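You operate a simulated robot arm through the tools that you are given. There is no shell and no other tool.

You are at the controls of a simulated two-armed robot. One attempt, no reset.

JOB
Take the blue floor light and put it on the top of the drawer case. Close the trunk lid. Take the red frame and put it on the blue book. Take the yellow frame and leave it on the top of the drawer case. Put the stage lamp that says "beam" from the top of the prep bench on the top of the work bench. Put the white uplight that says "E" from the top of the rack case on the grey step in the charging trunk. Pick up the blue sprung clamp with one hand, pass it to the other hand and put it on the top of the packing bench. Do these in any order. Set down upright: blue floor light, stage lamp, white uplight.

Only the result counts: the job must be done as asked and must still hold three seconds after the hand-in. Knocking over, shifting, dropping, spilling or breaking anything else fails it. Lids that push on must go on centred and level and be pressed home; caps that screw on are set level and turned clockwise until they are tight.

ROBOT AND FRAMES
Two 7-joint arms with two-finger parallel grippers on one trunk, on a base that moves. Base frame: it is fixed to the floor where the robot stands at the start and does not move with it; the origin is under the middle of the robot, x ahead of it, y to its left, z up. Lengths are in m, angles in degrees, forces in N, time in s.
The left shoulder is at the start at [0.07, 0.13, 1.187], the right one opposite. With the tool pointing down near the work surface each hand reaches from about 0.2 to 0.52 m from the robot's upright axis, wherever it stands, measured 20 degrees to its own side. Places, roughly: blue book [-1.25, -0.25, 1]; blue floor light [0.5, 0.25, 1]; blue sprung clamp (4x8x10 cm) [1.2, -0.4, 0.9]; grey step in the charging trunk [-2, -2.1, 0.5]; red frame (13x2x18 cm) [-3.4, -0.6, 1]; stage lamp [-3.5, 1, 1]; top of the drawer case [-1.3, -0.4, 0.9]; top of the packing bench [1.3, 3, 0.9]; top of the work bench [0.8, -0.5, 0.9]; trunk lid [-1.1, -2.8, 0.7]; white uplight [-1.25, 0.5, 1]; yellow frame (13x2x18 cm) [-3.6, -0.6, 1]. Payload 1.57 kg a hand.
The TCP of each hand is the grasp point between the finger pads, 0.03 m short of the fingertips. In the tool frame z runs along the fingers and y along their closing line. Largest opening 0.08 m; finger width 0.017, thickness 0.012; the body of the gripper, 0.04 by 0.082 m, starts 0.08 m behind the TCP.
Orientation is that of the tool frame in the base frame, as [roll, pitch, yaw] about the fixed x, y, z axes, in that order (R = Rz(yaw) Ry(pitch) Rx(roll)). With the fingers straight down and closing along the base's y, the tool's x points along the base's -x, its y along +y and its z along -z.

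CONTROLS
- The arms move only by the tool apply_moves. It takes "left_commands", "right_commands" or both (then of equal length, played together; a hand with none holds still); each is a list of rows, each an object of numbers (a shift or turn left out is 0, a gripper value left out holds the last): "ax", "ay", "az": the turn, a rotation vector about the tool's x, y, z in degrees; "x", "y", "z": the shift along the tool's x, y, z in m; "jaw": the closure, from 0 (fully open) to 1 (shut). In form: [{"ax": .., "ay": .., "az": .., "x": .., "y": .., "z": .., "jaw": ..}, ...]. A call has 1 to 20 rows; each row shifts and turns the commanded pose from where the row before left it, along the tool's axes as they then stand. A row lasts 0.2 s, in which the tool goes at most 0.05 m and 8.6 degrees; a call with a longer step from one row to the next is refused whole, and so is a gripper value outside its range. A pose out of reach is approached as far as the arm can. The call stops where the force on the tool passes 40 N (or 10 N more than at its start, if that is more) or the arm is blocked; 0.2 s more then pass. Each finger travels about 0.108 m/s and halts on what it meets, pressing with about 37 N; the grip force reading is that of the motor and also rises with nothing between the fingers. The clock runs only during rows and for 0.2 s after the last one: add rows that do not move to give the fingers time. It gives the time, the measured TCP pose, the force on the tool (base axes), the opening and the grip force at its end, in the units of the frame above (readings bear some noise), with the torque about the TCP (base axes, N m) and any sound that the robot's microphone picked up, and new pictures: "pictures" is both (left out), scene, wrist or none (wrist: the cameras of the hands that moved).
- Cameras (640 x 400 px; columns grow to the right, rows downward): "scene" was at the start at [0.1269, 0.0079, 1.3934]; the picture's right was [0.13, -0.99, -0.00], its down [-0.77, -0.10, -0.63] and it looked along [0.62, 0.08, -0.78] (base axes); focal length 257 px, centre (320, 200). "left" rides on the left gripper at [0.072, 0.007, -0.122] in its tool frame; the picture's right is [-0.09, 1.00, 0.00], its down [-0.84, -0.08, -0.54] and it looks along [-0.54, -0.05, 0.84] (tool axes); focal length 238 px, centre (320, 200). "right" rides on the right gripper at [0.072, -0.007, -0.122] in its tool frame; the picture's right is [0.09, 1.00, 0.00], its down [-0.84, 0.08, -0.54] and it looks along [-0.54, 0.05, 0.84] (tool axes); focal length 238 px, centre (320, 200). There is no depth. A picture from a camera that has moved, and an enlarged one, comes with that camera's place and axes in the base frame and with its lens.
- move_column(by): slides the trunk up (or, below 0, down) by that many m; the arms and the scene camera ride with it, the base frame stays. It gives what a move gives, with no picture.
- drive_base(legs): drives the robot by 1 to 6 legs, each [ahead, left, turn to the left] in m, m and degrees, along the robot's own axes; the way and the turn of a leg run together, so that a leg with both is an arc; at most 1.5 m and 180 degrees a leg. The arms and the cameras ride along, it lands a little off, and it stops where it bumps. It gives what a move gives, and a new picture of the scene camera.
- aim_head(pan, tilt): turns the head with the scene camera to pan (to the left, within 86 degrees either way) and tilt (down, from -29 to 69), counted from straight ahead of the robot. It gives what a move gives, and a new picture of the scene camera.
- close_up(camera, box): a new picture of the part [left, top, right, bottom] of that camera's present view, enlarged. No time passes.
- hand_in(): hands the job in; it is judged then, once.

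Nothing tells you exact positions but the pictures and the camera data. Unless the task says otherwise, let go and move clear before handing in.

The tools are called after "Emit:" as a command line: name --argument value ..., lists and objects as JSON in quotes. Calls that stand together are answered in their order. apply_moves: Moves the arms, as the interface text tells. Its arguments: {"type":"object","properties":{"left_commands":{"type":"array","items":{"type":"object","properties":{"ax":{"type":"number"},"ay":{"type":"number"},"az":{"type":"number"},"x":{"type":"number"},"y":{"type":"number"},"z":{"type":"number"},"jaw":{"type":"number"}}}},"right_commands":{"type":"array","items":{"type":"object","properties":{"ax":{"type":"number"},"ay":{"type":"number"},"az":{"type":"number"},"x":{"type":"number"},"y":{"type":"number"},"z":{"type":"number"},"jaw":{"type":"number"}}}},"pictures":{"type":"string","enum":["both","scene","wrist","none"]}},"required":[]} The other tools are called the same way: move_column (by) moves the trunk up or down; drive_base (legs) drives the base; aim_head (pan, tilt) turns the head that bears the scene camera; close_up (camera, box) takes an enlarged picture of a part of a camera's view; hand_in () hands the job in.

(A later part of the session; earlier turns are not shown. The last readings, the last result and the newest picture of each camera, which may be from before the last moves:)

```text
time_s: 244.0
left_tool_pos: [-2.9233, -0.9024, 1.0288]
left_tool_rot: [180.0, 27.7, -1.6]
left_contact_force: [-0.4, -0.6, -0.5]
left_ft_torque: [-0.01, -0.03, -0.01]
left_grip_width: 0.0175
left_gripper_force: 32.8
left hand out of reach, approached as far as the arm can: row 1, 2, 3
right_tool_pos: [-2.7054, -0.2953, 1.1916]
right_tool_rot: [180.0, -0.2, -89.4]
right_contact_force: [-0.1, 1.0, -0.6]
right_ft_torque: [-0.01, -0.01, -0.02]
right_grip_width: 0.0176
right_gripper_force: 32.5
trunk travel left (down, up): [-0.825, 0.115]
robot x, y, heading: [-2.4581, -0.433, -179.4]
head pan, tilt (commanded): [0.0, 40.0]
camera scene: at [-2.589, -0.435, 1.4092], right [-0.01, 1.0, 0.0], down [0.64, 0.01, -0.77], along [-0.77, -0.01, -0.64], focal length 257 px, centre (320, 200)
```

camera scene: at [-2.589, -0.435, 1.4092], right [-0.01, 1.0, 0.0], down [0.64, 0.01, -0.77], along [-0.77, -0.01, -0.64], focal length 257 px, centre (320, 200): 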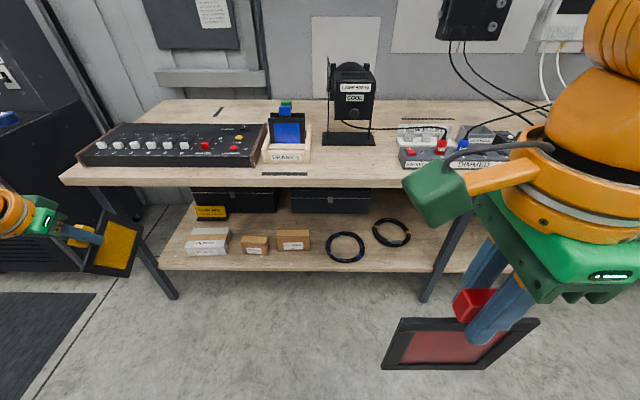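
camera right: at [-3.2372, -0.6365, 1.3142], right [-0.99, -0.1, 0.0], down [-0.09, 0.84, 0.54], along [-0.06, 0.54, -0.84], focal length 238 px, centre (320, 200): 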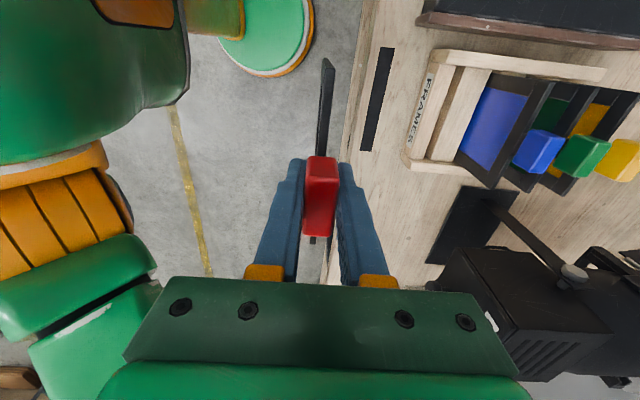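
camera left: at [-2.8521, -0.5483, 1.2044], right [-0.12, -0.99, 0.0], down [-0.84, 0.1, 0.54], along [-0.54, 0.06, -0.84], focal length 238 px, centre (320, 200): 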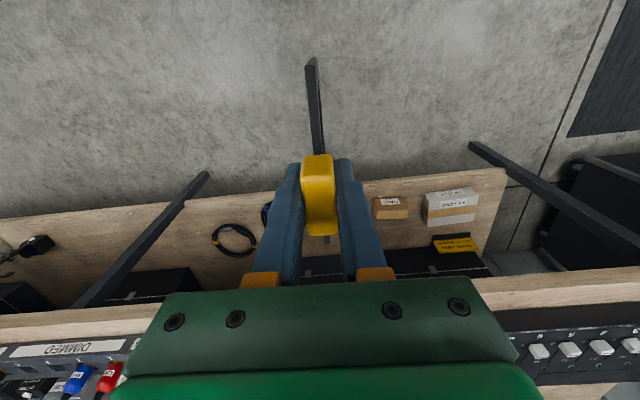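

Emit:
apply_moves --left_commands '[{"ay": 8}, {"ay": 8}, {"ay": 8}, {"ay": 8}, {"ay": 8}, {"ay": 8}, {}]' --pictures "none"

Emit:
apply_moves --left_commands '[{"x": 0.03}, {"x": 0.03}, {}]' --pictures "none"

```text
time_s: 245.6
left_tool_pos: [-2.8233, -0.8374, 1.0192]
left_tool_rot: [179.7, -16.2, -1.4]
left_contact_force: [-0.3, -0.5, -1.4]
left_ft_torque: [0.05, 0.01, 0.03]
left_grip_width: 0.0175
left_gripper_force: 32.1
left hand out of reach, approached as far as the arm can: row 1, 2, 3, 4, 5, 6
right_tool_pos: [-2.7038, -0.2945, 1.1928]
right_tool_rot: [180.0, 0.0, -89.5]
right_contact_force: [0.1, -0.3, -0.3]
right_ft_torque: [0.01, 0.0, 0.01]
right_grip_width: 0.0176
right_gripper_force: 32.3
trunk travel left (down, up): [-0.825, 0.115]
robot x, y, heading: [-2.4566, -0.4309, -179.5]
head pan, tilt (commanded): [0.0, 40.0]
```

```text
time_s: 246.4
left_tool_pos: [-2.8007, -0.864, 1.0407]
left_tool_rot: [180.0, -16.3, -1.4]
left_contact_force: [-0.7, -1.3, -0.8]
left_ft_torque: [0.01, 0.05, 0.03]
left_grip_width: 0.0175
left_gripper_force: 32.3
left hand out of reach, approached as far as the arm can: row 1, 2
right_tool_pos: [-2.7048, -0.2948, 1.1915]
right_tool_rot: [179.9, 0.1, -89.5]
right_contact_force: [0.3, -0.4, -0.9]
right_ft_torque: [-0.01, -0.05, -0.01]
right_grip_width: 0.0176
right_gripper_force: 32.6
trunk travel left (down, up): [-0.825, 0.115]
robot x, y, heading: [-2.4542, -0.4343, -179.2]
head pan, tilt (commanded): [0.0, 40.0]
```

Emit:
apply_moves --left_commands '[{"ay": -8}, {"ay": -8}, {"ax": 8}, {"ax": 8}, {"ax": 8}, {"ax": 8}, {}]' --pictures "none"

Emit:
apply_moves --left_commands '[{"ax": -8}, {"ax": -8}, {"ax": -8}, {"ax": -8}, {"ax": -8}, {"ax": -8}, {"ax": -8}, {}]' --pictures "scene"

```text
time_s: 248.0
left_tool_pos: [-2.7966, -0.8593, 1.037]
left_tool_rot: [-160.2, -0.1, -1.5]
left_contact_force: [-0.4, -0.2, -1.1]
left_ft_torque: [-0.03, -0.02, -0.03]
left_grip_width: 0.0179
left_gripper_force: 33.1
left hand out of reach, approached as far as the arm can: row 1, 2, 3, 4, 5, 6
right_tool_pos: [-2.7044, -0.2961, 1.1921]
right_tool_rot: [-180.0, 0.1, -89.4]
right_contact_force: [-0.3, 0.8, -0.8]
right_ft_torque: [-0.03, -0.02, 0.01]
right_grip_width: 0.0176
right_gripper_force: 31.9
trunk travel left (down, up): [-0.825, 0.115]
robot x, y, heading: [-2.4545, -0.433, -179.3]
head pan, tilt (commanded): [0.0, 40.0]
```

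```text
time_s: 249.8
left_tool_pos: [-2.8952, -0.9359, 1.0553]
left_tool_rot: [143.9, -0.1, -1.4]
left_contact_force: [0.3, 0.3, -1.0]
left_ft_torque: [0.04, 0.0, -0.02]
left_grip_width: 0.0178
left_gripper_force: 31.9
left hand out of reach, approached as far as the arm can: row 1, 2, 3, 4, 5, 6, 7
right_tool_pos: [-2.7048, -0.2959, 1.1921]
right_tool_rot: [-179.9, 0.1, -89.4]
right_contact_force: [-0.5, 0.1, -0.8]
right_ft_torque: [-0.01, 0.03, -0.03]
right_grip_width: 0.0175
right_gripper_force: 32.4
trunk travel left (down, up): [-0.825, 0.115]
robot x, y, heading: [-2.457, -0.4318, -179.5]
head pan, tilt (commanded): [0.0, 40.0]
camera scene: at [-2.5887, -0.4353, 1.4092], right [-0.01, 1.0, 0.0], down [0.64, 0.01, -0.77], along [-0.77, -0.01, -0.64], focal length 257 px, centre (320, 200)
```

scene: 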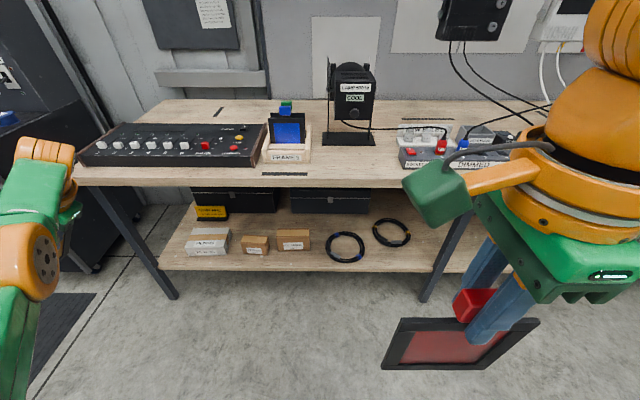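

Emit:
apply_moves --left_commands '[{"x": 0.03}, {"x": 0.03}, {"x": 0.03}, {}]' --pictures "none"

```text
time_s: 250.8
left_tool_pos: [-2.8682, -0.9808, 1.0622]
left_tool_rot: [143.8, -0.1, -1.4]
left_contact_force: [-0.1, -0.4, -0.4]
left_ft_torque: [0.03, 0.05, 0.01]
left_grip_width: 0.0175
left_gripper_force: 32.1
left hand out of reach, approached as far as the arm can: row 1, 2, 3
right_tool_pos: [-2.705, -0.2951, 1.1922]
right_tool_rot: [180.0, 0.0, -89.5]
right_contact_force: [-0.8, 0.1, -0.9]
right_ft_torque: [0.01, -0.03, 0.0]
right_grip_width: 0.0173
right_gripper_force: 32.4
trunk travel left (down, up): [-0.825, 0.115]
robot x, y, heading: [-2.4564, -0.4313, -179.3]
head pan, tilt (commanded): [0.0, 40.0]
```

Emit:
apply_moves --left_commands '[{"ax": 8}, {"ax": 8}, {"ax": 8}, {"ax": 8}, {"ax": 4}, {"az": -8}, {"az": -8}, {"az": -8}, {"az": -8}, {"az": -8}, {"az": -8}, {"az": -8}, {}]' --pictures "scene"

Emit:
apply_moves --left_commands '[{"x": 0.016, "y": 0.025}, {"x": 0.016, "y": 0.025}, {}]' --pictures "none"

```text
time_s: 253.6
left_tool_pos: [-2.7911, -0.9268, 1.0623]
left_tool_rot: [179.7, 0.2, 54.6]
left_contact_force: [0.2, 0.2, -1.2]
left_ft_torque: [0.02, 0.01, 0.01]
left_grip_width: 0.0177
left_gripper_force: 32.2
left hand out of reach, approached as far as the arm can: row 1, 2, 3, 4, 5
right_tool_pos: [-2.7045, -0.2947, 1.1926]
right_tool_rot: [179.9, 0.1, -89.4]
right_contact_force: [-0.3, 0.3, -1.2]
right_ft_torque: [0.0, 0.06, -0.03]
right_grip_width: 0.0174
right_gripper_force: 32.0
trunk travel left (down, up): [-0.825, 0.115]
robot x, y, heading: [-2.4575, -0.4293, -179.6]
head pan, tilt (commanded): [0.0, 40.0]
camera scene: at [-2.5888, -0.4352, 1.4092], right [-0.01, 1.0, 0.0], down [0.64, 0.01, -0.77], along [-0.77, -0.01, -0.64], focal length 257 px, centre (320, 200)
```

scene: 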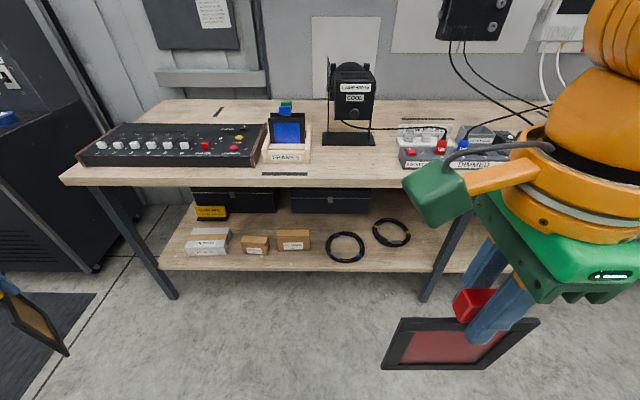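

```text
time_s: 254.4
left_tool_pos: [-2.7917, -0.9285, 1.0618]
left_tool_rot: [179.9, 0.1, 54.5]
left_contact_force: [-0.2, 0.3, -0.6]
left_ft_torque: [-0.01, 0.03, 0.01]
left_grip_width: 0.0174
left_gripper_force: 32.6
left hand out of reach, approached as far as the arm can: row 1, 2
right_tool_pos: [-2.7038, -0.2964, 1.1921]
right_tool_rot: [180.0, -0.1, -89.3]
right_contact_force: [-0.7, 0.2, -0.4]
right_ft_torque: [0.03, 0.0, 0.0]
right_grip_width: 0.0176
right_gripper_force: 32.7
trunk travel left (down, up): [-0.825, 0.115]
robot x, y, heading: [-2.4548, -0.4324, -179.5]
head pan, tilt (commanded): [0.0, 40.0]
```

Emit:
apply_moves --left_commands '[{"x": 0.0244, "y": -0.0174}, {"x": 0.0244, "y": -0.0174}, {"x": 0.0244, "y": -0.0174}, {}]' --pictures "none"

Emit:
apply_moves --left_commands '[{"x": 0.016, "y": 0.025}, {"x": 0.016, "y": 0.025}, {"x": 0.016, "y": 0.025}, {}]' --pictures "none"

```text
time_s: 255.4
left_tool_pos: [-2.7924, -0.9285, 1.0624]
left_tool_rot: [179.7, 0.1, 54.4]
left_contact_force: [0.4, 0.3, -1.1]
left_ft_torque: [0.0, -0.01, -0.02]
left_grip_width: 0.0177
left_gripper_force: 32.2
left hand out of reach, approached as far as the arm can: row 1, 2, 3
right_tool_pos: [-2.7042, -0.2957, 1.1916]
right_tool_rot: [-179.9, 0.0, -89.5]
right_contact_force: [0.4, -0.8, -0.2]
right_ft_torque: [0.0, 0.02, 0.01]
right_grip_width: 0.0174
right_gripper_force: 31.9
trunk travel left (down, up): [-0.825, 0.115]
robot x, y, heading: [-2.4519, -0.4306, -179.3]
head pan, tilt (commanded): [0.0, 40.0]
```

```text
time_s: 256.4
left_tool_pos: [-2.7915, -0.9277, 1.0621]
left_tool_rot: [179.9, -0.1, 54.6]
left_contact_force: [0.6, -0.8, -1.2]
left_ft_torque: [0.01, 0.01, -0.04]
left_grip_width: 0.0176
left_gripper_force: 33.1
left hand out of reach, approached as far as the arm can: row 1, 2, 3
right_tool_pos: [-2.7044, -0.2957, 1.1927]
right_tool_rot: [-180.0, 0.0, -89.4]
right_contact_force: [0.1, 0.1, -1.1]
right_ft_torque: [0.02, 0.04, 0.01]
right_grip_width: 0.0172
right_gripper_force: 32.7
trunk travel left (down, up): [-0.825, 0.115]
robot x, y, heading: [-2.4527, -0.4313, -179.7]
head pan, tilt (commanded): [0.0, 40.0]
```

Emit:
apply_moves --left_commands '[{"az": 8}, {"az": 8}, {"az": 8}, {"az": 8}, {"az": 8}, {"az": 8}, {"az": 7}, {}]' --pictures "none"

Emit:
apply_moves --left_commands '[{"x": 0.03}, {"x": 0.03}, {"x": 0.03}, {}]' --pictures "scene"

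```text
time_s: 258.2
left_tool_pos: [-2.7905, -0.9285, 1.0594]
left_tool_rot: [179.8, -0.1, -0.6]
left_contact_force: [-0.7, 0.2, -0.3]
left_ft_torque: [0.05, 0.02, 0.01]
left_grip_width: 0.0174
left_gripper_force: 32.4
right_tool_pos: [-2.7042, -0.295, 1.1907]
right_tool_rot: [-180.0, 0.0, -89.5]
right_contact_force: [0.8, 0.1, -0.1]
right_ft_torque: [0.01, 0.01, -0.01]
right_grip_width: 0.0174
right_gripper_force: 32.4
trunk travel left (down, up): [-0.825, 0.115]
robot x, y, heading: [-2.4554, -0.4309, -179.6]
head pan, tilt (commanded): [0.0, 40.0]
```

```text
time_s: 259.2
left_tool_pos: [-2.791, -0.928, 1.0604]
left_tool_rot: [179.8, -0.2, -0.4]
left_contact_force: [-0.7, -0.1, -1.1]
left_ft_torque: [0.02, 0.0, -0.02]
left_grip_width: 0.0173
left_gripper_force: 32.4
left hand out of reach, approached as far as the arm can: row 1, 2, 3
right_tool_pos: [-2.7043, -0.2954, 1.191]
right_tool_rot: [180.0, 0.0, -89.4]
right_contact_force: [-0.4, 0.1, -1.6]
right_ft_torque: [-0.01, -0.02, -0.01]
right_grip_width: 0.0176
right_gripper_force: 32.2
trunk travel left (down, up): [-0.825, 0.115]
robot x, y, heading: [-2.4548, -0.4294, -179.2]
head pan, tilt (commanded): [0.0, 40.0]
camera scene: at [-2.5888, -0.4352, 1.4092], right [-0.01, 1.0, 0.0], down [0.64, 0.01, -0.77], along [-0.77, -0.01, -0.64], focal length 257 px, centre (320, 200)
```

scene: 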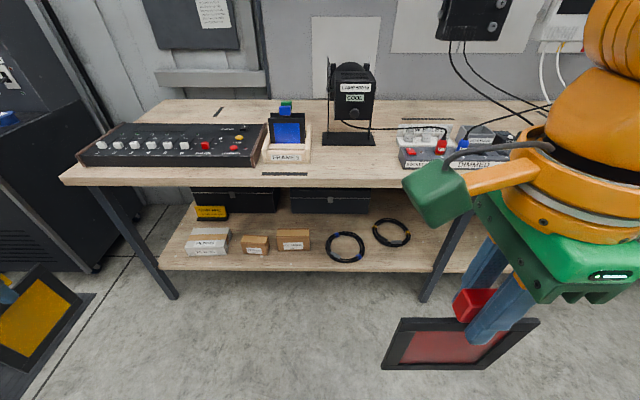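

Emit:
apply_moves --left_commands '[{"y": -0.03}, {"y": -0.03}, {}]' --pictures "none"

Emit:
apply_moves --left_commands '[{"x": -0.03}, {"x": -0.03}, {}]' --pictures "none"

Emit:
apply_moves --left_commands '[{"z": 0.03}, {"z": 0.03}, {}]' --pictures "none"

```text
time_s: 260.0
left_tool_pos: [-2.7922, -0.9288, 1.0611]
left_tool_rot: [179.8, -0.1, -0.5]
left_contact_force: [0.8, 0.5, -0.9]
left_ft_torque: [0.01, 0.03, 0.0]
left_grip_width: 0.0173
left_gripper_force: 32.5
left hand out of reach, approached as far as the arm can: row 1, 2
right_tool_pos: [-2.705, -0.296, 1.1918]
right_tool_rot: [-180.0, -0.1, -89.4]
right_contact_force: [0.0, -0.9, -0.5]
right_ft_torque: [0.01, 0.0, 0.02]
right_grip_width: 0.0177
right_gripper_force: 32.4
trunk travel left (down, up): [-0.825, 0.115]
robot x, y, heading: [-2.4557, -0.4264, -179.0]
head pan, tilt (commanded): [0.0, 40.0]
```

```text
time_s: 260.8
left_tool_pos: [-2.8173, -0.9076, 1.0545]
left_tool_rot: [179.8, 0.0, -0.5]
left_contact_force: [0.8, -0.9, 0.3]
left_ft_torque: [0.02, -0.03, 0.0]
left_grip_width: 0.0175
left_gripper_force: 32.2
left hand out of reach, approached as far as the arm can: row 1, 2
right_tool_pos: [-2.7042, -0.2958, 1.1916]
right_tool_rot: [-180.0, 0.0, -89.5]
right_contact_force: [0.6, 0.5, -0.4]
right_ft_torque: [0.02, -0.03, -0.02]
right_grip_width: 0.0177
right_gripper_force: 32.8
trunk travel left (down, up): [-0.825, 0.115]
robot x, y, heading: [-2.4559, -0.4283, -179.4]
head pan, tilt (commanded): [0.0, 40.0]
```

```text
time_s: 261.6
left_tool_pos: [-2.8187, -0.9072, 0.9957]
left_tool_rot: [179.8, -0.1, -0.5]
left_contact_force: [0.5, -0.2, -1.5]
left_ft_torque: [0.0, 0.03, 0.02]
left_grip_width: 0.0173
left_gripper_force: 32.4
right_tool_pos: [-2.704, -0.295, 1.1927]
right_tool_rot: [179.9, -0.1, -89.4]
right_contact_force: [-0.8, -0.2, -0.5]
right_ft_torque: [0.0, 0.0, 0.05]
right_grip_width: 0.017
right_gripper_force: 32.1
trunk travel left (down, up): [-0.825, 0.115]
robot x, y, heading: [-2.4533, -0.4335, -179.1]
head pan, tilt (commanded): [0.0, 40.0]
```

Downward motion worked cleanly, so the elbow has started to bend. Trying to retract again.

Emit:
apply_moves --left_commands '[{"x": 0.02, "y": -0.02}, {"x": 0.02, "y": -0.02}, {"x": 0.02, "y": -0.02}, {"x": 0.02, "y": -0.02}, {}]' --pictures "none"

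```text
time_s: 262.8
left_tool_pos: [-2.7398, -0.8262, 0.9966]
left_tool_rot: [179.7, 0.0, -0.4]
left_contact_force: [0.1, -0.6, 0.2]
left_ft_torque: [0.01, -0.03, 0.03]
left_grip_width: 0.0176
left_gripper_force: 32.5
right_tool_pos: [-2.7035, -0.2952, 1.192]
right_tool_rot: [180.0, 0.0, -89.4]
right_contact_force: [-0.1, 0.0, -0.2]
right_ft_torque: [0.0, -0.02, 0.03]
right_grip_width: 0.0173
right_gripper_force: 32.2
trunk travel left (down, up): [-0.825, 0.115]
robot x, y, heading: [-2.4542, -0.4286, -179.7]
head pan, tilt (commanded): [0.0, 40.0]
```

Free again. Bringing the left hand back to a neutral position.

Emit:
apply_moves --left_commands '[{"y": -0.04, "z": -0.02}, {"y": -0.04, "z": -0.03}, {"y": -0.04, "z": -0.03}, {"y": -0.04, "z": -0.03}, {"y": -0.04, "z": -0.03}, {"y": -0.04, "z": -0.02}, {}]'

```text
time_s: 264.4
left_tool_pos: [-2.7358, -0.5869, 1.1552]
left_tool_rot: [179.8, -0.1, -0.4]
left_contact_force: [-0.5, 0.5, -0.4]
left_ft_torque: [0.0, 0.01, 0.03]
left_grip_width: 0.0175
left_gripper_force: 32.5
right_tool_pos: [-2.7036, -0.2961, 1.1932]
right_tool_rot: [-179.9, -0.1, -89.4]
right_contact_force: [0.3, -0.2, -0.6]
right_ft_torque: [0.0, 0.02, 0.02]
right_grip_width: 0.0175
right_gripper_force: 32.0
trunk travel left (down, up): [-0.825, 0.115]
robot x, y, heading: [-2.4565, -0.4299, -179.3]
head pan, tilt (commanded): [0.0, 40.0]
camera scene: at [-2.5886, -0.4354, 1.4092], right [-0.01, 1.0, 0.0], down [0.64, 0.01, -0.77], along [-0.77, -0.01, -0.64], focal length 257 px, centre (320, 200)
camera left: at [-2.6647, -0.5925, 1.2768], right [-0.1, -0.99, 0.0], down [-0.84, 0.09, 0.54], along [-0.54, 0.05, -0.84], focal length 238 px, centre (320, 200)
```

scene: 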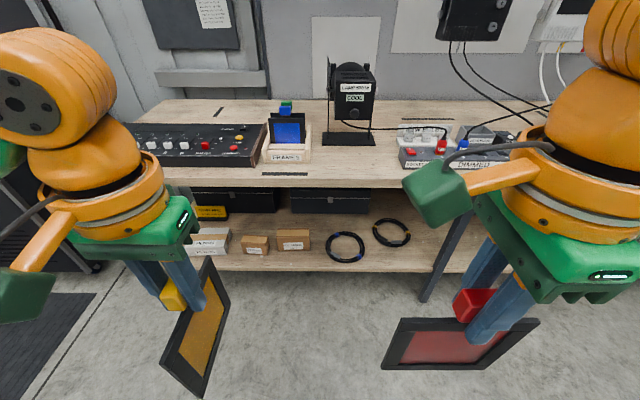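
left: 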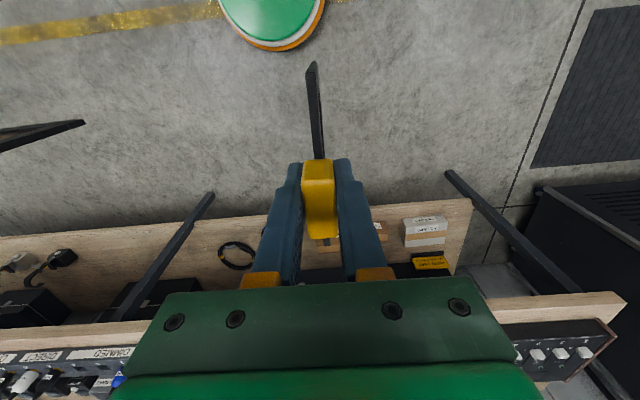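

Both frames are secure. I'll test in free space whether the right arm can tip its frame to near-horizontal (fingers pointing forward), since I want to lay it flat on the book.

Emit:
apply_moves --right_commands '[{"y": 0.03}, {"y": 0.03}, {"y": 0.03}, {"y": 0.03}, {"y": 0.03}, {"y": 0.02}, {"ax": -8}, {"ax": -8}, {"ax": -8}, {"ax": -8}, {"ax": -8}, {}]' --pictures "scene"

```text
time_s: 267.0
left_tool_pos: [-2.7363, -0.587, 1.1533]
left_tool_rot: [179.7, -0.2, -0.5]
left_contact_force: [-0.7, 0.4, -0.2]
left_ft_torque: [-0.01, -0.03, 0.03]
left_grip_width: 0.0175
left_gripper_force: 32.3
right_tool_pos: [-2.875, -0.2966, 1.1904]
right_tool_rot: [139.9, 0.0, -89.4]
right_contact_force: [0.9, -0.1, -0.7]
right_ft_torque: [-0.01, -0.02, 0.01]
right_grip_width: 0.0176
right_gripper_force: 31.8
trunk travel left (down, up): [-0.825, 0.115]
robot x, y, heading: [-2.4545, -0.4297, -179.4]
head pan, tilt (commanded): [0.0, 40.0]
camera scene: at [-2.5892, -0.4352, 1.4092], right [-0.01, 1.0, 0.0], down [0.64, 0.01, -0.77], along [-0.77, -0.01, -0.64], focal length 257 px, centre (320, 200)
```

scene: 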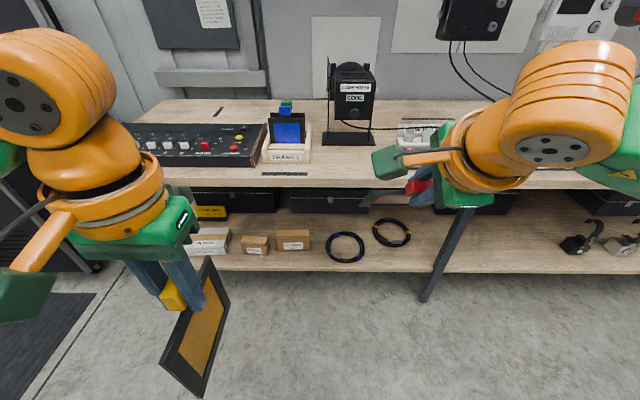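

Emit:
apply_moves --right_commands '[{"ax": -8}, {"ax": -8}, {"ax": -8}, {"ax": -8}, {"ax": -8}, {}]' --pictures "both"

```text
time_s: 268.4
left_tool_pos: [-2.7377, -0.5858, 1.1546]
left_tool_rot: [179.8, -0.2, -0.6]
left_contact_force: [-0.5, -0.3, -1.5]
left_ft_torque: [-0.02, 0.01, 0.0]
left_grip_width: 0.0173
left_gripper_force: 32.2
right_tool_pos: [-2.8933, -0.3035, 1.1981]
right_tool_rot: [100.1, -0.1, -89.3]
right_contact_force: [-0.5, -0.3, -0.6]
right_ft_torque: [-0.01, -0.11, -0.01]
right_grip_width: 0.0174
right_gripper_force: 32.4
right hand out of reach, approached as far as the arm can: row 4, 5
trunk travel left (down, up): [-0.825, 0.115]
robot x, y, heading: [-2.4594, -0.4324, -179.5]
head pan, tilt (commanded): [0.0, 40.0]
camera scene: at [-2.5889, -0.4349, 1.4092], right [-0.01, 1.0, 0.0], down [0.64, 0.01, -0.77], along [-0.77, -0.01, -0.64], focal length 257 px, centre (320, 200)
camera right: at [-2.7707, -0.3742, 1.2136], right [-0.17, -0.09, 0.98], down [0.51, 0.84, 0.17], along [-0.84, 0.53, -0.1], focal length 238 px, centre (320, 200)
```

scene: 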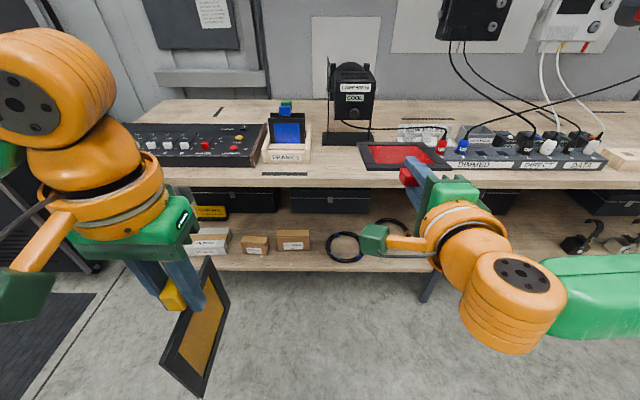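
right: 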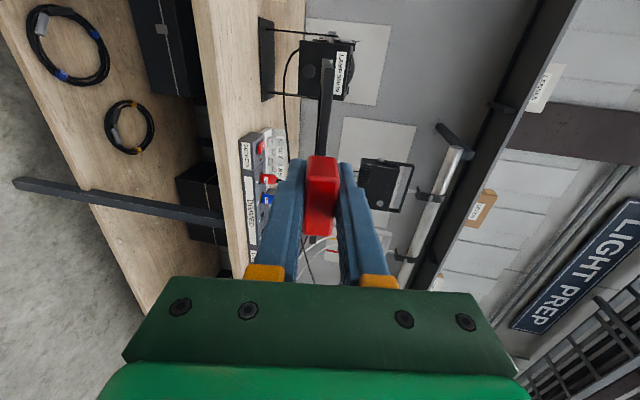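

The flat pose works for the right arm. I'll now turn around to face the drawer case from its rear side and look at it.

Emit:
drive_base --legs '[[0.0, 0, 90], [0, 0, 89.5]]'

Emit:
aim_head --pan 0 --tilt 30

```text
time_s: 276.3
left_tool_pos: [-2.1628, -0.2949, 1.1547]
left_tool_rot: [179.8, 0.0, 176.1]
left_contact_force: [-0.6, 0.7, -1.1]
left_ft_torque: [0.01, 0.0, 0.05]
left_grip_width: 0.0176
left_gripper_force: 32.4
right_tool_pos: [-2.0241, -0.5874, 1.1985]
right_tool_rot: [100.1, -0.1, 87.2]
right_contact_force: [-0.2, 0.6, 0.0]
right_ft_torque: [0.01, 0.09, 0.0]
right_grip_width: 0.0176
right_gripper_force: 32.4
trunk travel left (down, up): [-0.825, 0.115]
robot x, y, heading: [-2.458, -0.4307, -3.0]
head pan, tilt (commanded): [0.0, 40.0]
camera scene: at [-2.3177, -0.4406, 1.4092], right [-0.05, -1.0, 0.0], down [-0.64, 0.03, -0.77], along [0.76, -0.04, -0.64], focal length 257 px, centre (320, 200)
```

scene: 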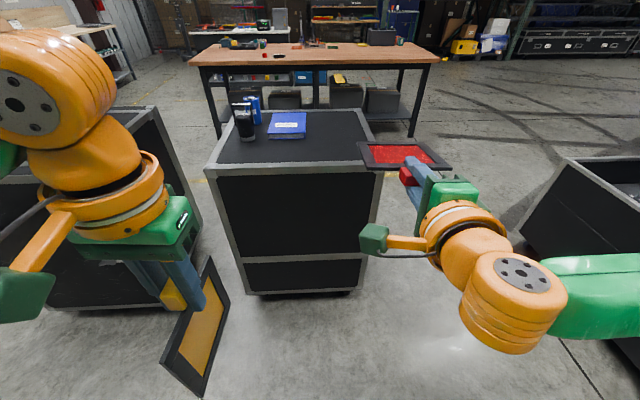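

```text
time_s: 277.0
left_tool_pos: [-2.1636, -0.2935, 1.1541]
left_tool_rot: [179.8, -0.1, 176.1]
left_contact_force: [-0.5, 0.1, -0.9]
left_ft_torque: [0.0, -0.02, 0.01]
left_grip_width: 0.0173
left_gripper_force: 32.3
right_tool_pos: [-2.0246, -0.5869, 1.1974]
right_tool_rot: [100.0, 0.0, 87.1]
right_contact_force: [0.4, 0.7, -0.7]
right_ft_torque: [0.01, 0.04, 0.0]
right_grip_width: 0.0173
right_gripper_force: 32.0
trunk travel left (down, up): [-0.825, 0.115]
robot x, y, heading: [-2.4558, -0.4329, -2.9]
head pan, tilt (commanded): [0.0, 30.0]
camera scene: at [-2.3123, -0.4405, 1.4245], right [-0.05, -1.0, 0.0], down [-0.5, 0.03, -0.87], along [0.86, -0.04, -0.5], focal length 257 px, centre (320, 200)
```

scene: 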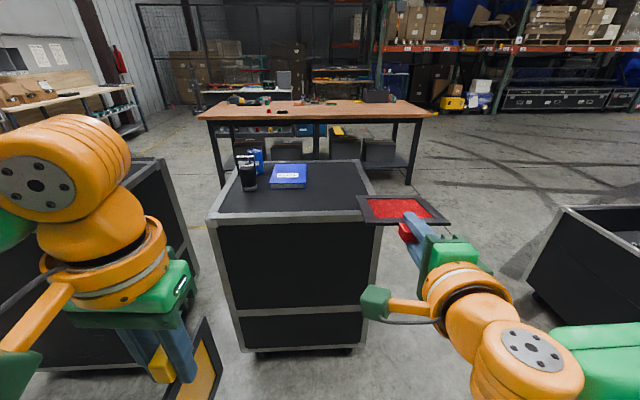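

Emit:
close_up --camera "scene" --box '[200, 140, 400, 240]'

```text
3.20 times, centred on (300, 190) of scene
camera zoom: at [-2.3123, -0.4405, 1.4245], right [-0.05, -1.0, 0.0], down [-0.5, 0.03, -0.87], along [0.86, -0.04, -0.5], focal length 823 px, centre (384, 232)
```

zoom: 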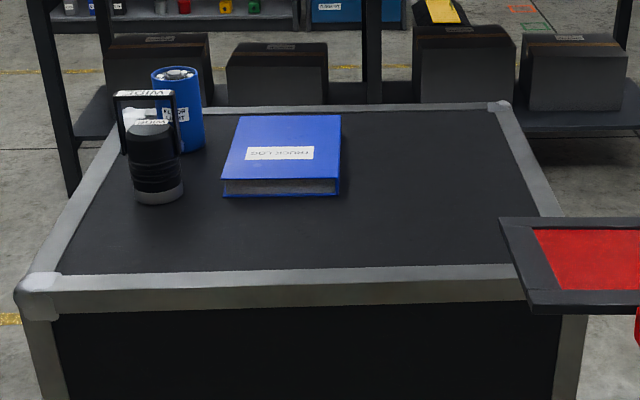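

I can measure the book from here: x −1.356…−1.14, y −0.277…−0.428, top ≈0.954; case rear edge ≈ −1.57; the WIDE lamp at about (-1.345,-0.194). I'll line up so the red frame comes in over the book.

Emit:
drive_base --legs '[[0, 0, 2.9], [0, 0.21, 0], [0.42, 0, 0]]'

Emit:
close_up --camera "scene" --box '[160, 140, 480, 340]'

```text
time_s: 281.2
left_tool_pos: [-1.7567, -0.0755, 1.1547]
left_tool_rot: [179.7, 0.0, 178.6]
left_contact_force: [-1.0, 0.4, -1.0]
left_ft_torque: [-0.01, 0.01, -0.01]
left_grip_width: 0.0176
left_gripper_force: 32.2
right_tool_pos: [-1.6054, -0.361, 1.1998]
right_tool_rot: [99.9, 0.1, 89.9]
right_contact_force: [-0.8, 0.4, -0.9]
right_ft_torque: [0.0, 0.04, -0.01]
right_grip_width: 0.0174
right_gripper_force: 32.6
trunk travel left (down, up): [-0.825, 0.115]
robot x, y, heading: [-2.044, -0.2246, -0.1]
head pan, tilt (commanded): [0.0, 30.0]
camera scene: at [-1.8992, -0.2286, 1.4248], right [0.0, -1.0, 0.0], down [-0.5, 0.0, -0.87], along [0.87, 0.0, -0.5], focal length 257 px, centre (320, 200)
```

scene: 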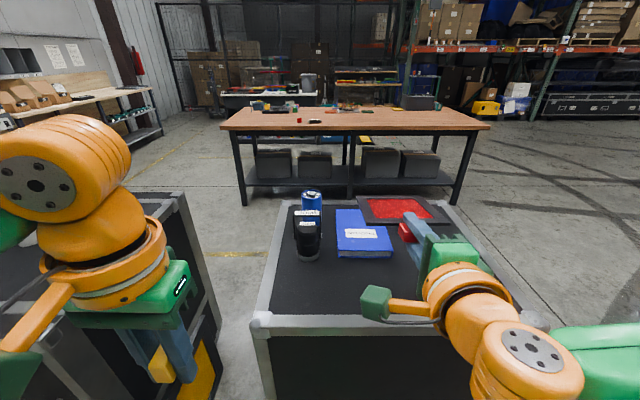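

```text
2.00 times, centred on (320, 240) of scene
camera zoom: at [-1.8992, -0.2286, 1.4248], right [0.0, -1.0, 0.0], down [-0.5, 0.0, -0.87], along [0.87, 0.0, -0.5], focal length 514 px, centre (320, 120)
```

zoom: 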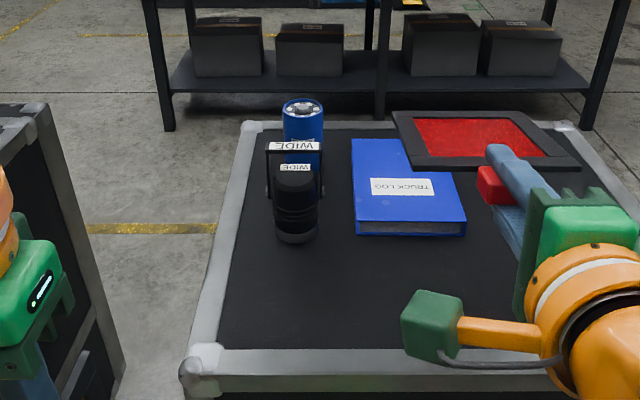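

Refined: book centre (-1.254,-0.355), top ≈0.957, near edge x≈−1.361. Moving in.

Emit:
drive_base --legs '[[0.234, 0.004, 0]]'

Emit:
close_up --camera "right" --box '[0, 0, 640, 400]'

```text
time_s: 283.0
left_tool_pos: [-1.5241, -0.0722, 1.1556]
left_tool_rot: [179.8, 0.1, 178.6]
left_contact_force: [-0.2, -0.6, -0.7]
left_ft_torque: [-0.01, 0.02, 0.0]
left_grip_width: 0.0174
left_gripper_force: 31.9
right_tool_pos: [-1.3719, -0.3596, 1.1998]
right_tool_rot: [100.0, 0.0, 89.7]
right_contact_force: [-0.1, -0.2, -0.6]
right_ft_torque: [0.01, 0.05, 0.0]
right_grip_width: 0.0172
right_gripper_force: 32.0
trunk travel left (down, up): [-0.825, 0.115]
robot x, y, heading: [-1.8064, -0.2236, -0.2]
head pan, tilt (commanded): [0.0, 30.0]
camera scene: at [-1.6661, -0.2261, 1.4249], right [-0.01, -1.0, 0.0], down [-0.5, 0.0, -0.87], along [0.87, -0.01, -0.5], focal length 257 px, centre (320, 200)
```

scene: 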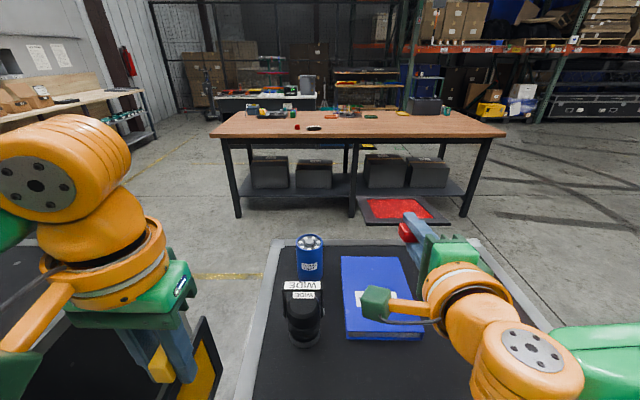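

```text
1.00 times, centred on (320, 200) of right (not enlarged: the box is as wide or as high as the picture)
camera zoom: at [-1.4924, -0.287, 1.2146], right [0.17, 0.09, 0.98], down [-0.53, -0.83, 0.17], along [0.83, -0.54, -0.1], focal length 238 px, centre (320, 200)
```

zoom: 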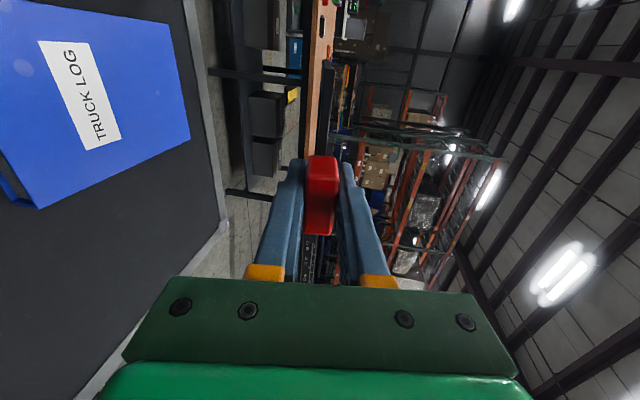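

I'll move the left hand (yellow) outward over the gap for clearance, then use the column to lower the red frame without changing the arm's posture.

Emit:
apply_moves --left_commands '[{"y": 0.03, "z": -0.02}, {"y": 0.04, "z": -0.02}, {"y": 0.03, "z": -0.01}, {}]' --right_commands '[{"z": 0.0148, "y": 0.0026}, {"z": 0.0148, "y": 0.0026}, {"z": 0.0148, "y": 0.0026}, {}]' --pictures "none"

Emit:
move_column --by -0.16

Emit:
aim_head --pan -10 --tilt 50

```text
time_s: 284.0
left_tool_pos: [-1.5174, 0.0262, 1.2067]
left_tool_rot: [179.8, -0.1, 178.6]
left_contact_force: [-0.5, -0.7, -1.2]
left_ft_torque: [-0.02, 0.02, 0.01]
left_grip_width: 0.0173
left_gripper_force: 31.8
right_tool_pos: [-1.3222, -0.3602, 1.1979]
right_tool_rot: [100.0, 0.0, 89.8]
right_contact_force: [-0.4, -0.3, -0.8]
right_ft_torque: [0.0, 0.07, 0.01]
right_grip_width: 0.0174
right_gripper_force: 32.3
trunk travel left (down, up): [-0.825, 0.115]
robot x, y, heading: [-1.8073, -0.2197, -0.1]
head pan, tilt (commanded): [0.0, 30.0]
```

```text
time_s: 285.8
left_tool_pos: [-1.5185, 0.0251, 1.0463]
left_tool_rot: [179.8, -0.1, 178.6]
left_contact_force: [0.4, 0.7, -0.6]
left_ft_torque: [-0.02, -0.01, -0.01]
left_grip_width: 0.0176
left_gripper_force: 32.3
right_tool_pos: [-1.3235, -0.3603, 1.0385]
right_tool_rot: [99.9, 0.1, 89.7]
right_contact_force: [0.0, -0.1, -1.5]
right_ft_torque: [0.0, 0.04, 0.01]
right_grip_width: 0.0175
right_gripper_force: 32.4
trunk travel left (down, up): [-0.665, 0.275]
robot x, y, heading: [-1.8085, -0.2204, -0.2]
head pan, tilt (commanded): [0.0, 30.0]
```

```text
time_s: 286.6
left_tool_pos: [-1.5172, 0.0248, 1.0463]
left_tool_rot: [179.7, -0.1, 178.6]
left_contact_force: [0.2, 0.6, -0.6]
left_ft_torque: [0.0, 0.04, 0.0]
left_grip_width: 0.0178
left_gripper_force: 32.4
right_tool_pos: [-1.3233, -0.3591, 1.0391]
right_tool_rot: [100.0, 0.0, 89.7]
right_contact_force: [-0.8, -0.7, -1.5]
right_ft_torque: [0.03, 0.05, 0.01]
right_grip_width: 0.0174
right_gripper_force: 32.2
trunk travel left (down, up): [-0.665, 0.275]
robot x, y, heading: [-1.8072, -0.2252, -0.2]
head pan, tilt (commanded): [-10.0, 50.0]
camera scene: at [-1.6773, -0.2392, 1.2351], right [-0.18, -0.98, 0.0], down [-0.75, 0.14, -0.64], along [0.63, -0.12, -0.77], focal length 257 px, centre (320, 200)
```

scene: 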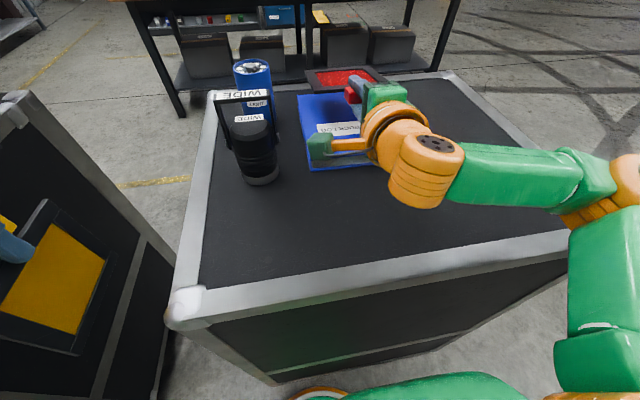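

Emit:
close_up --camera "scene" --box '[220, 50, 440, 200]'

```text
2.67 times, centred on (330, 125) of scene
camera zoom: at [-1.6773, -0.2392, 1.2351], right [-0.18, -0.98, 0.0], down [-0.75, 0.14, -0.64], along [0.63, -0.12, -0.77], focal length 686 px, centre (293, 400)
```

zoom: 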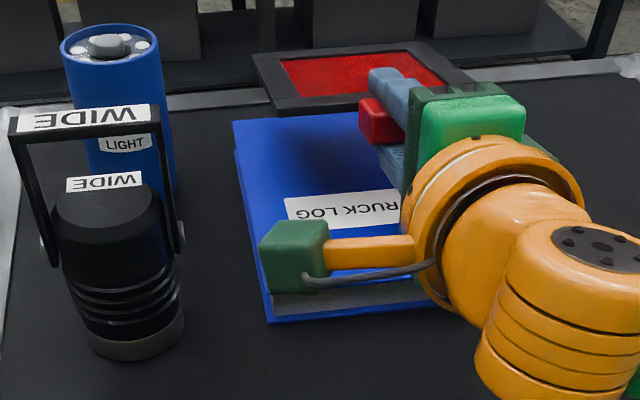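

The frame is centred laterally over the book. Lowering until its far edge touches.

Emit:
apply_moves --right_commands '[{"y": -0.0099, "z": 0.0017}, {"y": -0.0099, "z": 0.0017}, {"y": -0.0099, "z": 0.0017}, {"y": -0.005, "z": 0.0009}, {"y": -0.004, "z": 0.0007}, {}]' --pictures "none"

Emit:
apply_moves --right_commands '[{"y": -0.003, "z": 0.0005}, {"y": -0.003, "z": 0.0005}, {}]' --pictures "scene"

```text
time_s: 288.0
left_tool_pos: [-1.517, 0.0252, 1.0465]
left_tool_rot: [179.8, -0.1, 178.6]
left_contact_force: [0.9, 0.6, -1.8]
left_ft_torque: [0.0, -0.02, -0.02]
left_grip_width: 0.0174
left_gripper_force: 32.1
right_tool_pos: [-1.323, -0.3604, 0.9992]
right_tool_rot: [100.0, -0.1, 89.6]
right_contact_force: [-0.4, 0.3, -0.4]
right_ft_torque: [0.0, 0.03, -0.02]
right_grip_width: 0.0174
right_gripper_force: 31.9
trunk travel left (down, up): [-0.665, 0.275]
robot x, y, heading: [-1.804, -0.2213, -0.1]
head pan, tilt (commanded): [-10.0, 50.0]
```

```text
time_s: 288.8
left_tool_pos: [-1.5172, 0.0255, 1.0457]
left_tool_rot: [179.8, -0.1, 178.6]
left_contact_force: [0.4, 0.6, -0.5]
left_ft_torque: [0.03, -0.01, -0.03]
left_grip_width: 0.0176
left_gripper_force: 32.7
right_tool_pos: [-1.3232, -0.3597, 0.9935]
right_tool_rot: [100.0, 0.0, 89.7]
right_contact_force: [0.4, -1.3, -1.0]
right_ft_torque: [0.02, 0.04, 0.01]
right_grip_width: 0.0175
right_gripper_force: 32.1
trunk travel left (down, up): [-0.665, 0.275]
robot x, y, heading: [-1.8014, -0.2276, -0.4]
head pan, tilt (commanded): [-10.0, 50.0]
camera scene: at [-1.6773, -0.2394, 1.235], right [-0.18, -0.98, 0.0], down [-0.75, 0.14, -0.64], along [0.63, -0.12, -0.77], focal length 257 px, centre (320, 200)
```

scene: 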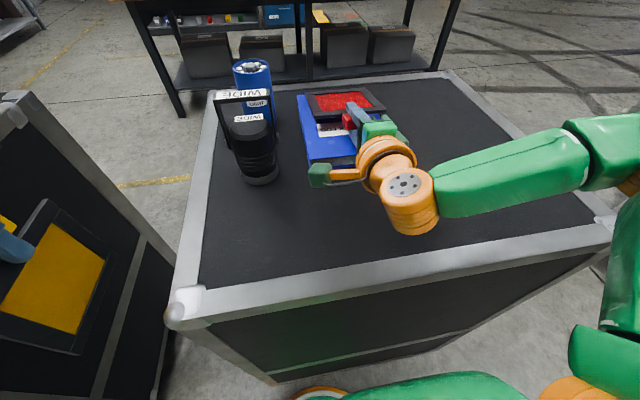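

Emit:
close_up --camera "scene" --box '[280, 70, 440, 200]'

Emit:
apply_moves --right_commands '[{"y": -0.003, "z": 0.0005}, {"y": -0.003, "z": 0.0005}, {}]' --pictures "none"

```text
3.08 times, centred on (360, 135) of scene
camera zoom: at [-1.6773, -0.2394, 1.235], right [-0.18, -0.98, 0.0], down [-0.75, 0.14, -0.64], along [0.63, -0.12, -0.77], focal length 791 px, centre (197, 400)
```

zoom: 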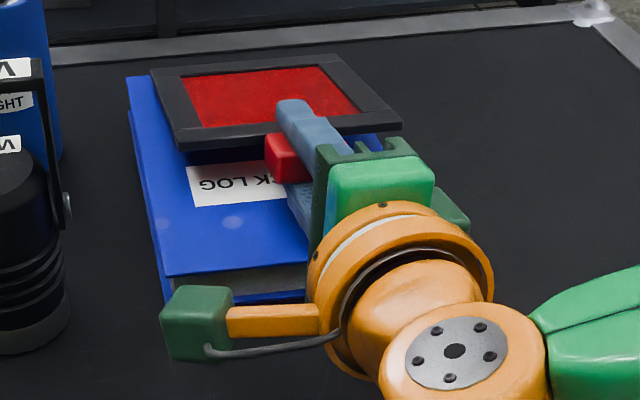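

```text
time_s: 289.6
left_tool_pos: [-1.519, 0.0254, 1.0465]
left_tool_rot: [179.7, -0.1, 178.6]
left_contact_force: [0.0, -0.2, -0.4]
left_ft_torque: [0.03, 0.02, 0.02]
left_grip_width: 0.0174
left_gripper_force: 32.3
right_tool_pos: [-1.3235, -0.3598, 0.9884]
right_tool_rot: [100.0, 0.0, 89.7]
right_contact_force: [0.4, 0.8, -0.1]
right_ft_torque: [-0.03, -0.19, 0.06]
right_grip_width: 0.0176
right_gripper_force: 32.6
trunk travel left (down, up): [-0.665, 0.275]
robot x, y, heading: [-1.8054, -0.223, -0.1]
head pan, tilt (commanded): [-10.0, 50.0]
```

Touch detected at the far edge. Releasing with a small opening and sliding the fingers straight back.

Emit:
apply_moves --right_commands '[{"y": -0.0015, "z": 0.0003}, {"jaw": 0.66}, {"jaw": 0.66}, {"jaw": 0.66}, {}]' --pictures "scene"

Emit:
close_up --camera "scene" --box '[280, 70, 440, 200]'

```text
time_s: 290.8
left_tool_pos: [-1.5196, 0.0255, 1.0471]
left_tool_rot: [179.9, 0.0, 178.6]
left_contact_force: [0.1, -0.6, -1.1]
left_ft_torque: [-0.02, 0.05, -0.02]
left_grip_width: 0.0176
left_gripper_force: 32.4
right_tool_pos: [-1.3242, -0.3595, 0.9868]
right_tool_rot: [99.9, 0.0, 89.7]
right_contact_force: [-0.3, -0.2, 2.9]
right_ft_torque: [0.0, -0.08, -0.03]
right_grip_width: 0.025
right_gripper_force: 0.0
trunk travel left (down, up): [-0.665, 0.275]
robot x, y, heading: [-1.8098, -0.2224, -0.3]
head pan, tilt (commanded): [-10.0, 50.0]
camera scene: at [-1.6784, -0.239, 1.2352], right [-0.18, -0.98, 0.0], down [-0.75, 0.14, -0.64], along [0.63, -0.12, -0.77], focal length 257 px, centre (320, 200)
```

scene: 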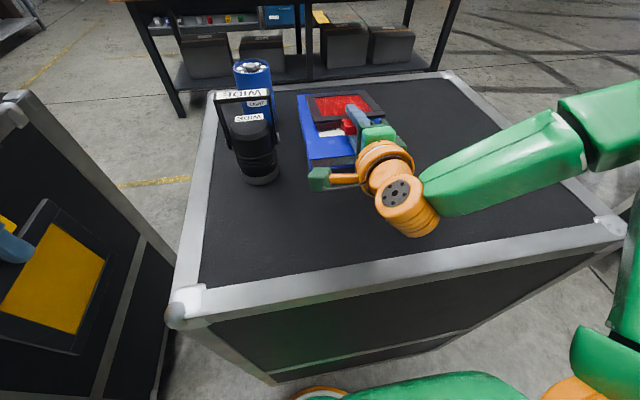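

```text
3.08 times, centred on (360, 135) of scene
camera zoom: at [-1.6784, -0.239, 1.2352], right [-0.18, -0.98, 0.0], down [-0.75, 0.14, -0.64], along [0.63, -0.12, -0.77], focal length 791 px, centre (197, 400)
```

zoom: 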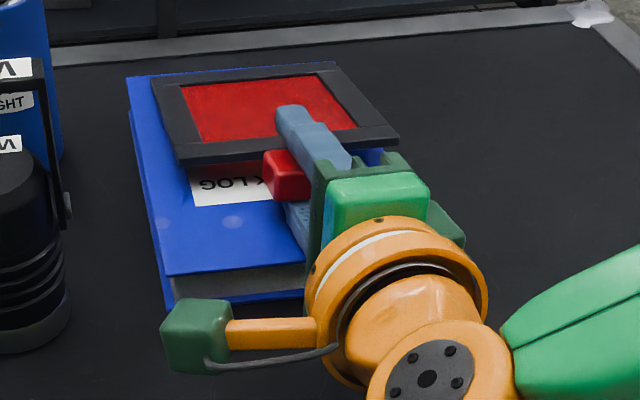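

Emit:
apply_moves --right_commands '[{"y": 0.0015, "z": -0.0003}, {}]' --pictures "none"

Emit:
apply_moves --right_commands '[{"z": -0.0098, "y": -0.0017}, {"z": -0.0098, "y": -0.0017}, {"z": -0.0148, "y": -0.0026}, {"z": -0.0148, "y": -0.0026}, {}]' --pictures "scene"

Emit:
close_up --camera "scene" --box '[280, 70, 440, 200]'

```text
time_s: 291.4
left_tool_pos: [-1.518, 0.0248, 1.047]
left_tool_rot: [179.8, 0.0, 178.6]
left_contact_force: [0.7, 0.9, -0.4]
left_ft_torque: [-0.01, 0.0, 0.0]
left_grip_width: 0.0176
left_gripper_force: 32.2
right_tool_pos: [-1.3231, -0.3602, 0.9877]
right_tool_rot: [100.0, 0.1, 89.6]
right_contact_force: [-0.9, 0.1, 1.0]
right_ft_torque: [-0.02, 0.01, -0.01]
right_grip_width: 0.0271
right_gripper_force: 0.0
trunk travel left (down, up): [-0.665, 0.275]
robot x, y, heading: [-1.8069, -0.222, -0.4]
head pan, tilt (commanded): [-10.0, 50.0]
```

```text
time_s: 292.6
left_tool_pos: [-1.5185, 0.0249, 1.0465]
left_tool_rot: [179.7, 0.0, 178.6]
left_contact_force: [0.0, 0.2, -1.9]
left_ft_torque: [0.03, 0.0, -0.02]
left_grip_width: 0.0176
left_gripper_force: 32.5
right_tool_pos: [-1.3627, -0.3583, 0.9878]
right_tool_rot: [100.0, 0.0, 89.6]
right_contact_force: [-1.6, 0.1, 0.4]
right_ft_torque: [-0.01, -0.03, -0.02]
right_grip_width: 0.0272
right_gripper_force: 0.1
right hand out of reach, approached as far as the arm can: row 4
trunk travel left (down, up): [-0.665, 0.275]
robot x, y, heading: [-1.8037, -0.226, -0.4]
head pan, tilt (commanded): [-10.0, 50.0]
camera scene: at [-1.6777, -0.2394, 1.2351], right [-0.18, -0.98, 0.0], down [-0.75, 0.14, -0.64], along [0.63, -0.12, -0.77], focal length 257 px, centre (320, 200)
```

scene: 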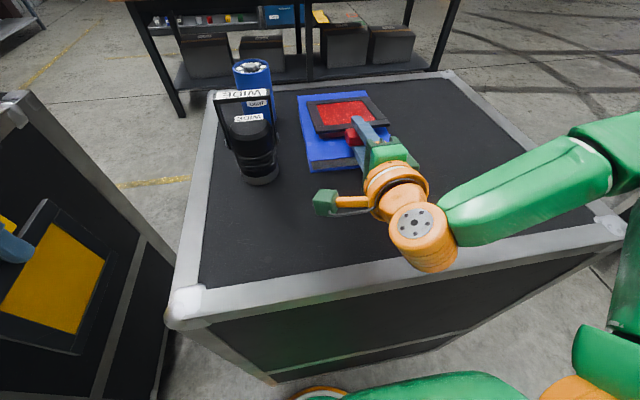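

```text
3.08 times, centred on (360, 135) of scene
camera zoom: at [-1.6777, -0.2394, 1.2351], right [-0.18, -0.98, 0.0], down [-0.75, 0.14, -0.64], along [0.63, -0.12, -0.77], focal length 791 px, centre (197, 400)
```

zoom: 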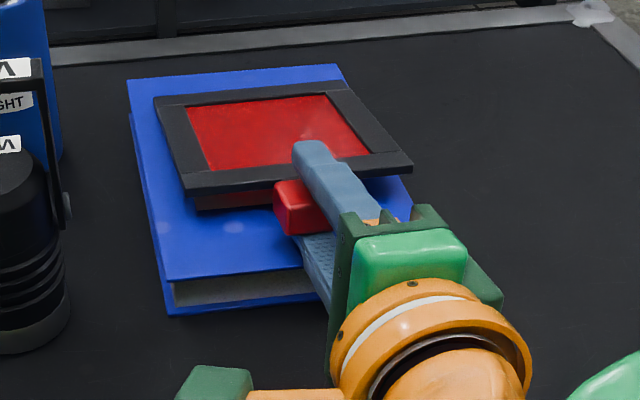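

The arm is close to its inner limit, so I'll back the base out to slide the fingers off the tab.

Emit:
drive_base --legs '[[-0.06, 0, 0]]'

Emit:
close_up --camera "scene" --box '[280, 50, 440, 180]'

```text
time_s: 293.6
left_tool_pos: [-1.5755, 0.0255, 1.0472]
left_tool_rot: [179.8, 0.0, 178.5]
left_contact_force: [0.6, 1.2, -0.3]
left_ft_torque: [0.01, 0.01, -0.01]
left_grip_width: 0.0174
left_gripper_force: 32.5
right_tool_pos: [-1.4202, -0.3585, 0.9872]
right_tool_rot: [100.1, 0.0, 89.6]
right_contact_force: [2.4, 0.8, 1.0]
right_ft_torque: [0.01, -0.18, 0.0]
right_grip_width: 0.026
right_gripper_force: 0.2
trunk travel left (down, up): [-0.665, 0.275]
robot x, y, heading: [-1.8659, -0.2257, -0.3]
head pan, tilt (commanded): [-10.0, 50.0]
camera scene: at [-1.735, -0.2387, 1.2349], right [-0.18, -0.98, 0.0], down [-0.75, 0.14, -0.64], along [0.63, -0.12, -0.77], focal length 257 px, centre (320, 200)
```

scene: 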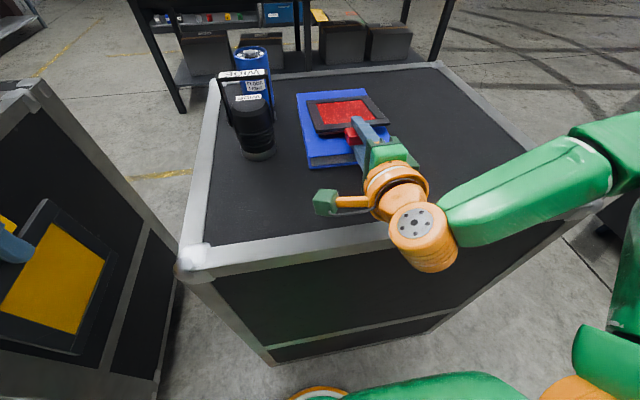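

```text
3.08 times, centred on (360, 115) of scene
camera zoom: at [-1.735, -0.2387, 1.2349], right [-0.18, -0.98, 0.0], down [-0.75, 0.14, -0.64], along [0.63, -0.12, -0.77], focal length 791 px, centre (197, 462)
```

zoom: 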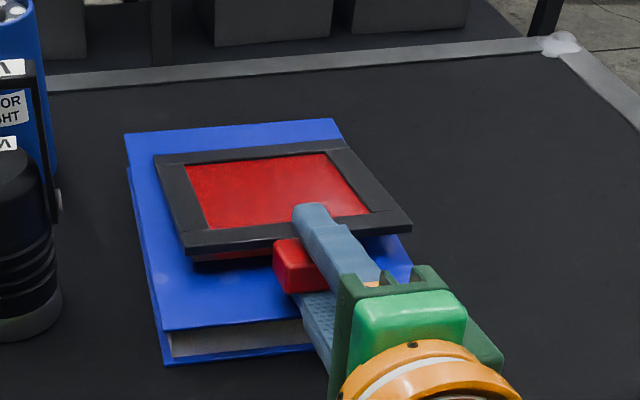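

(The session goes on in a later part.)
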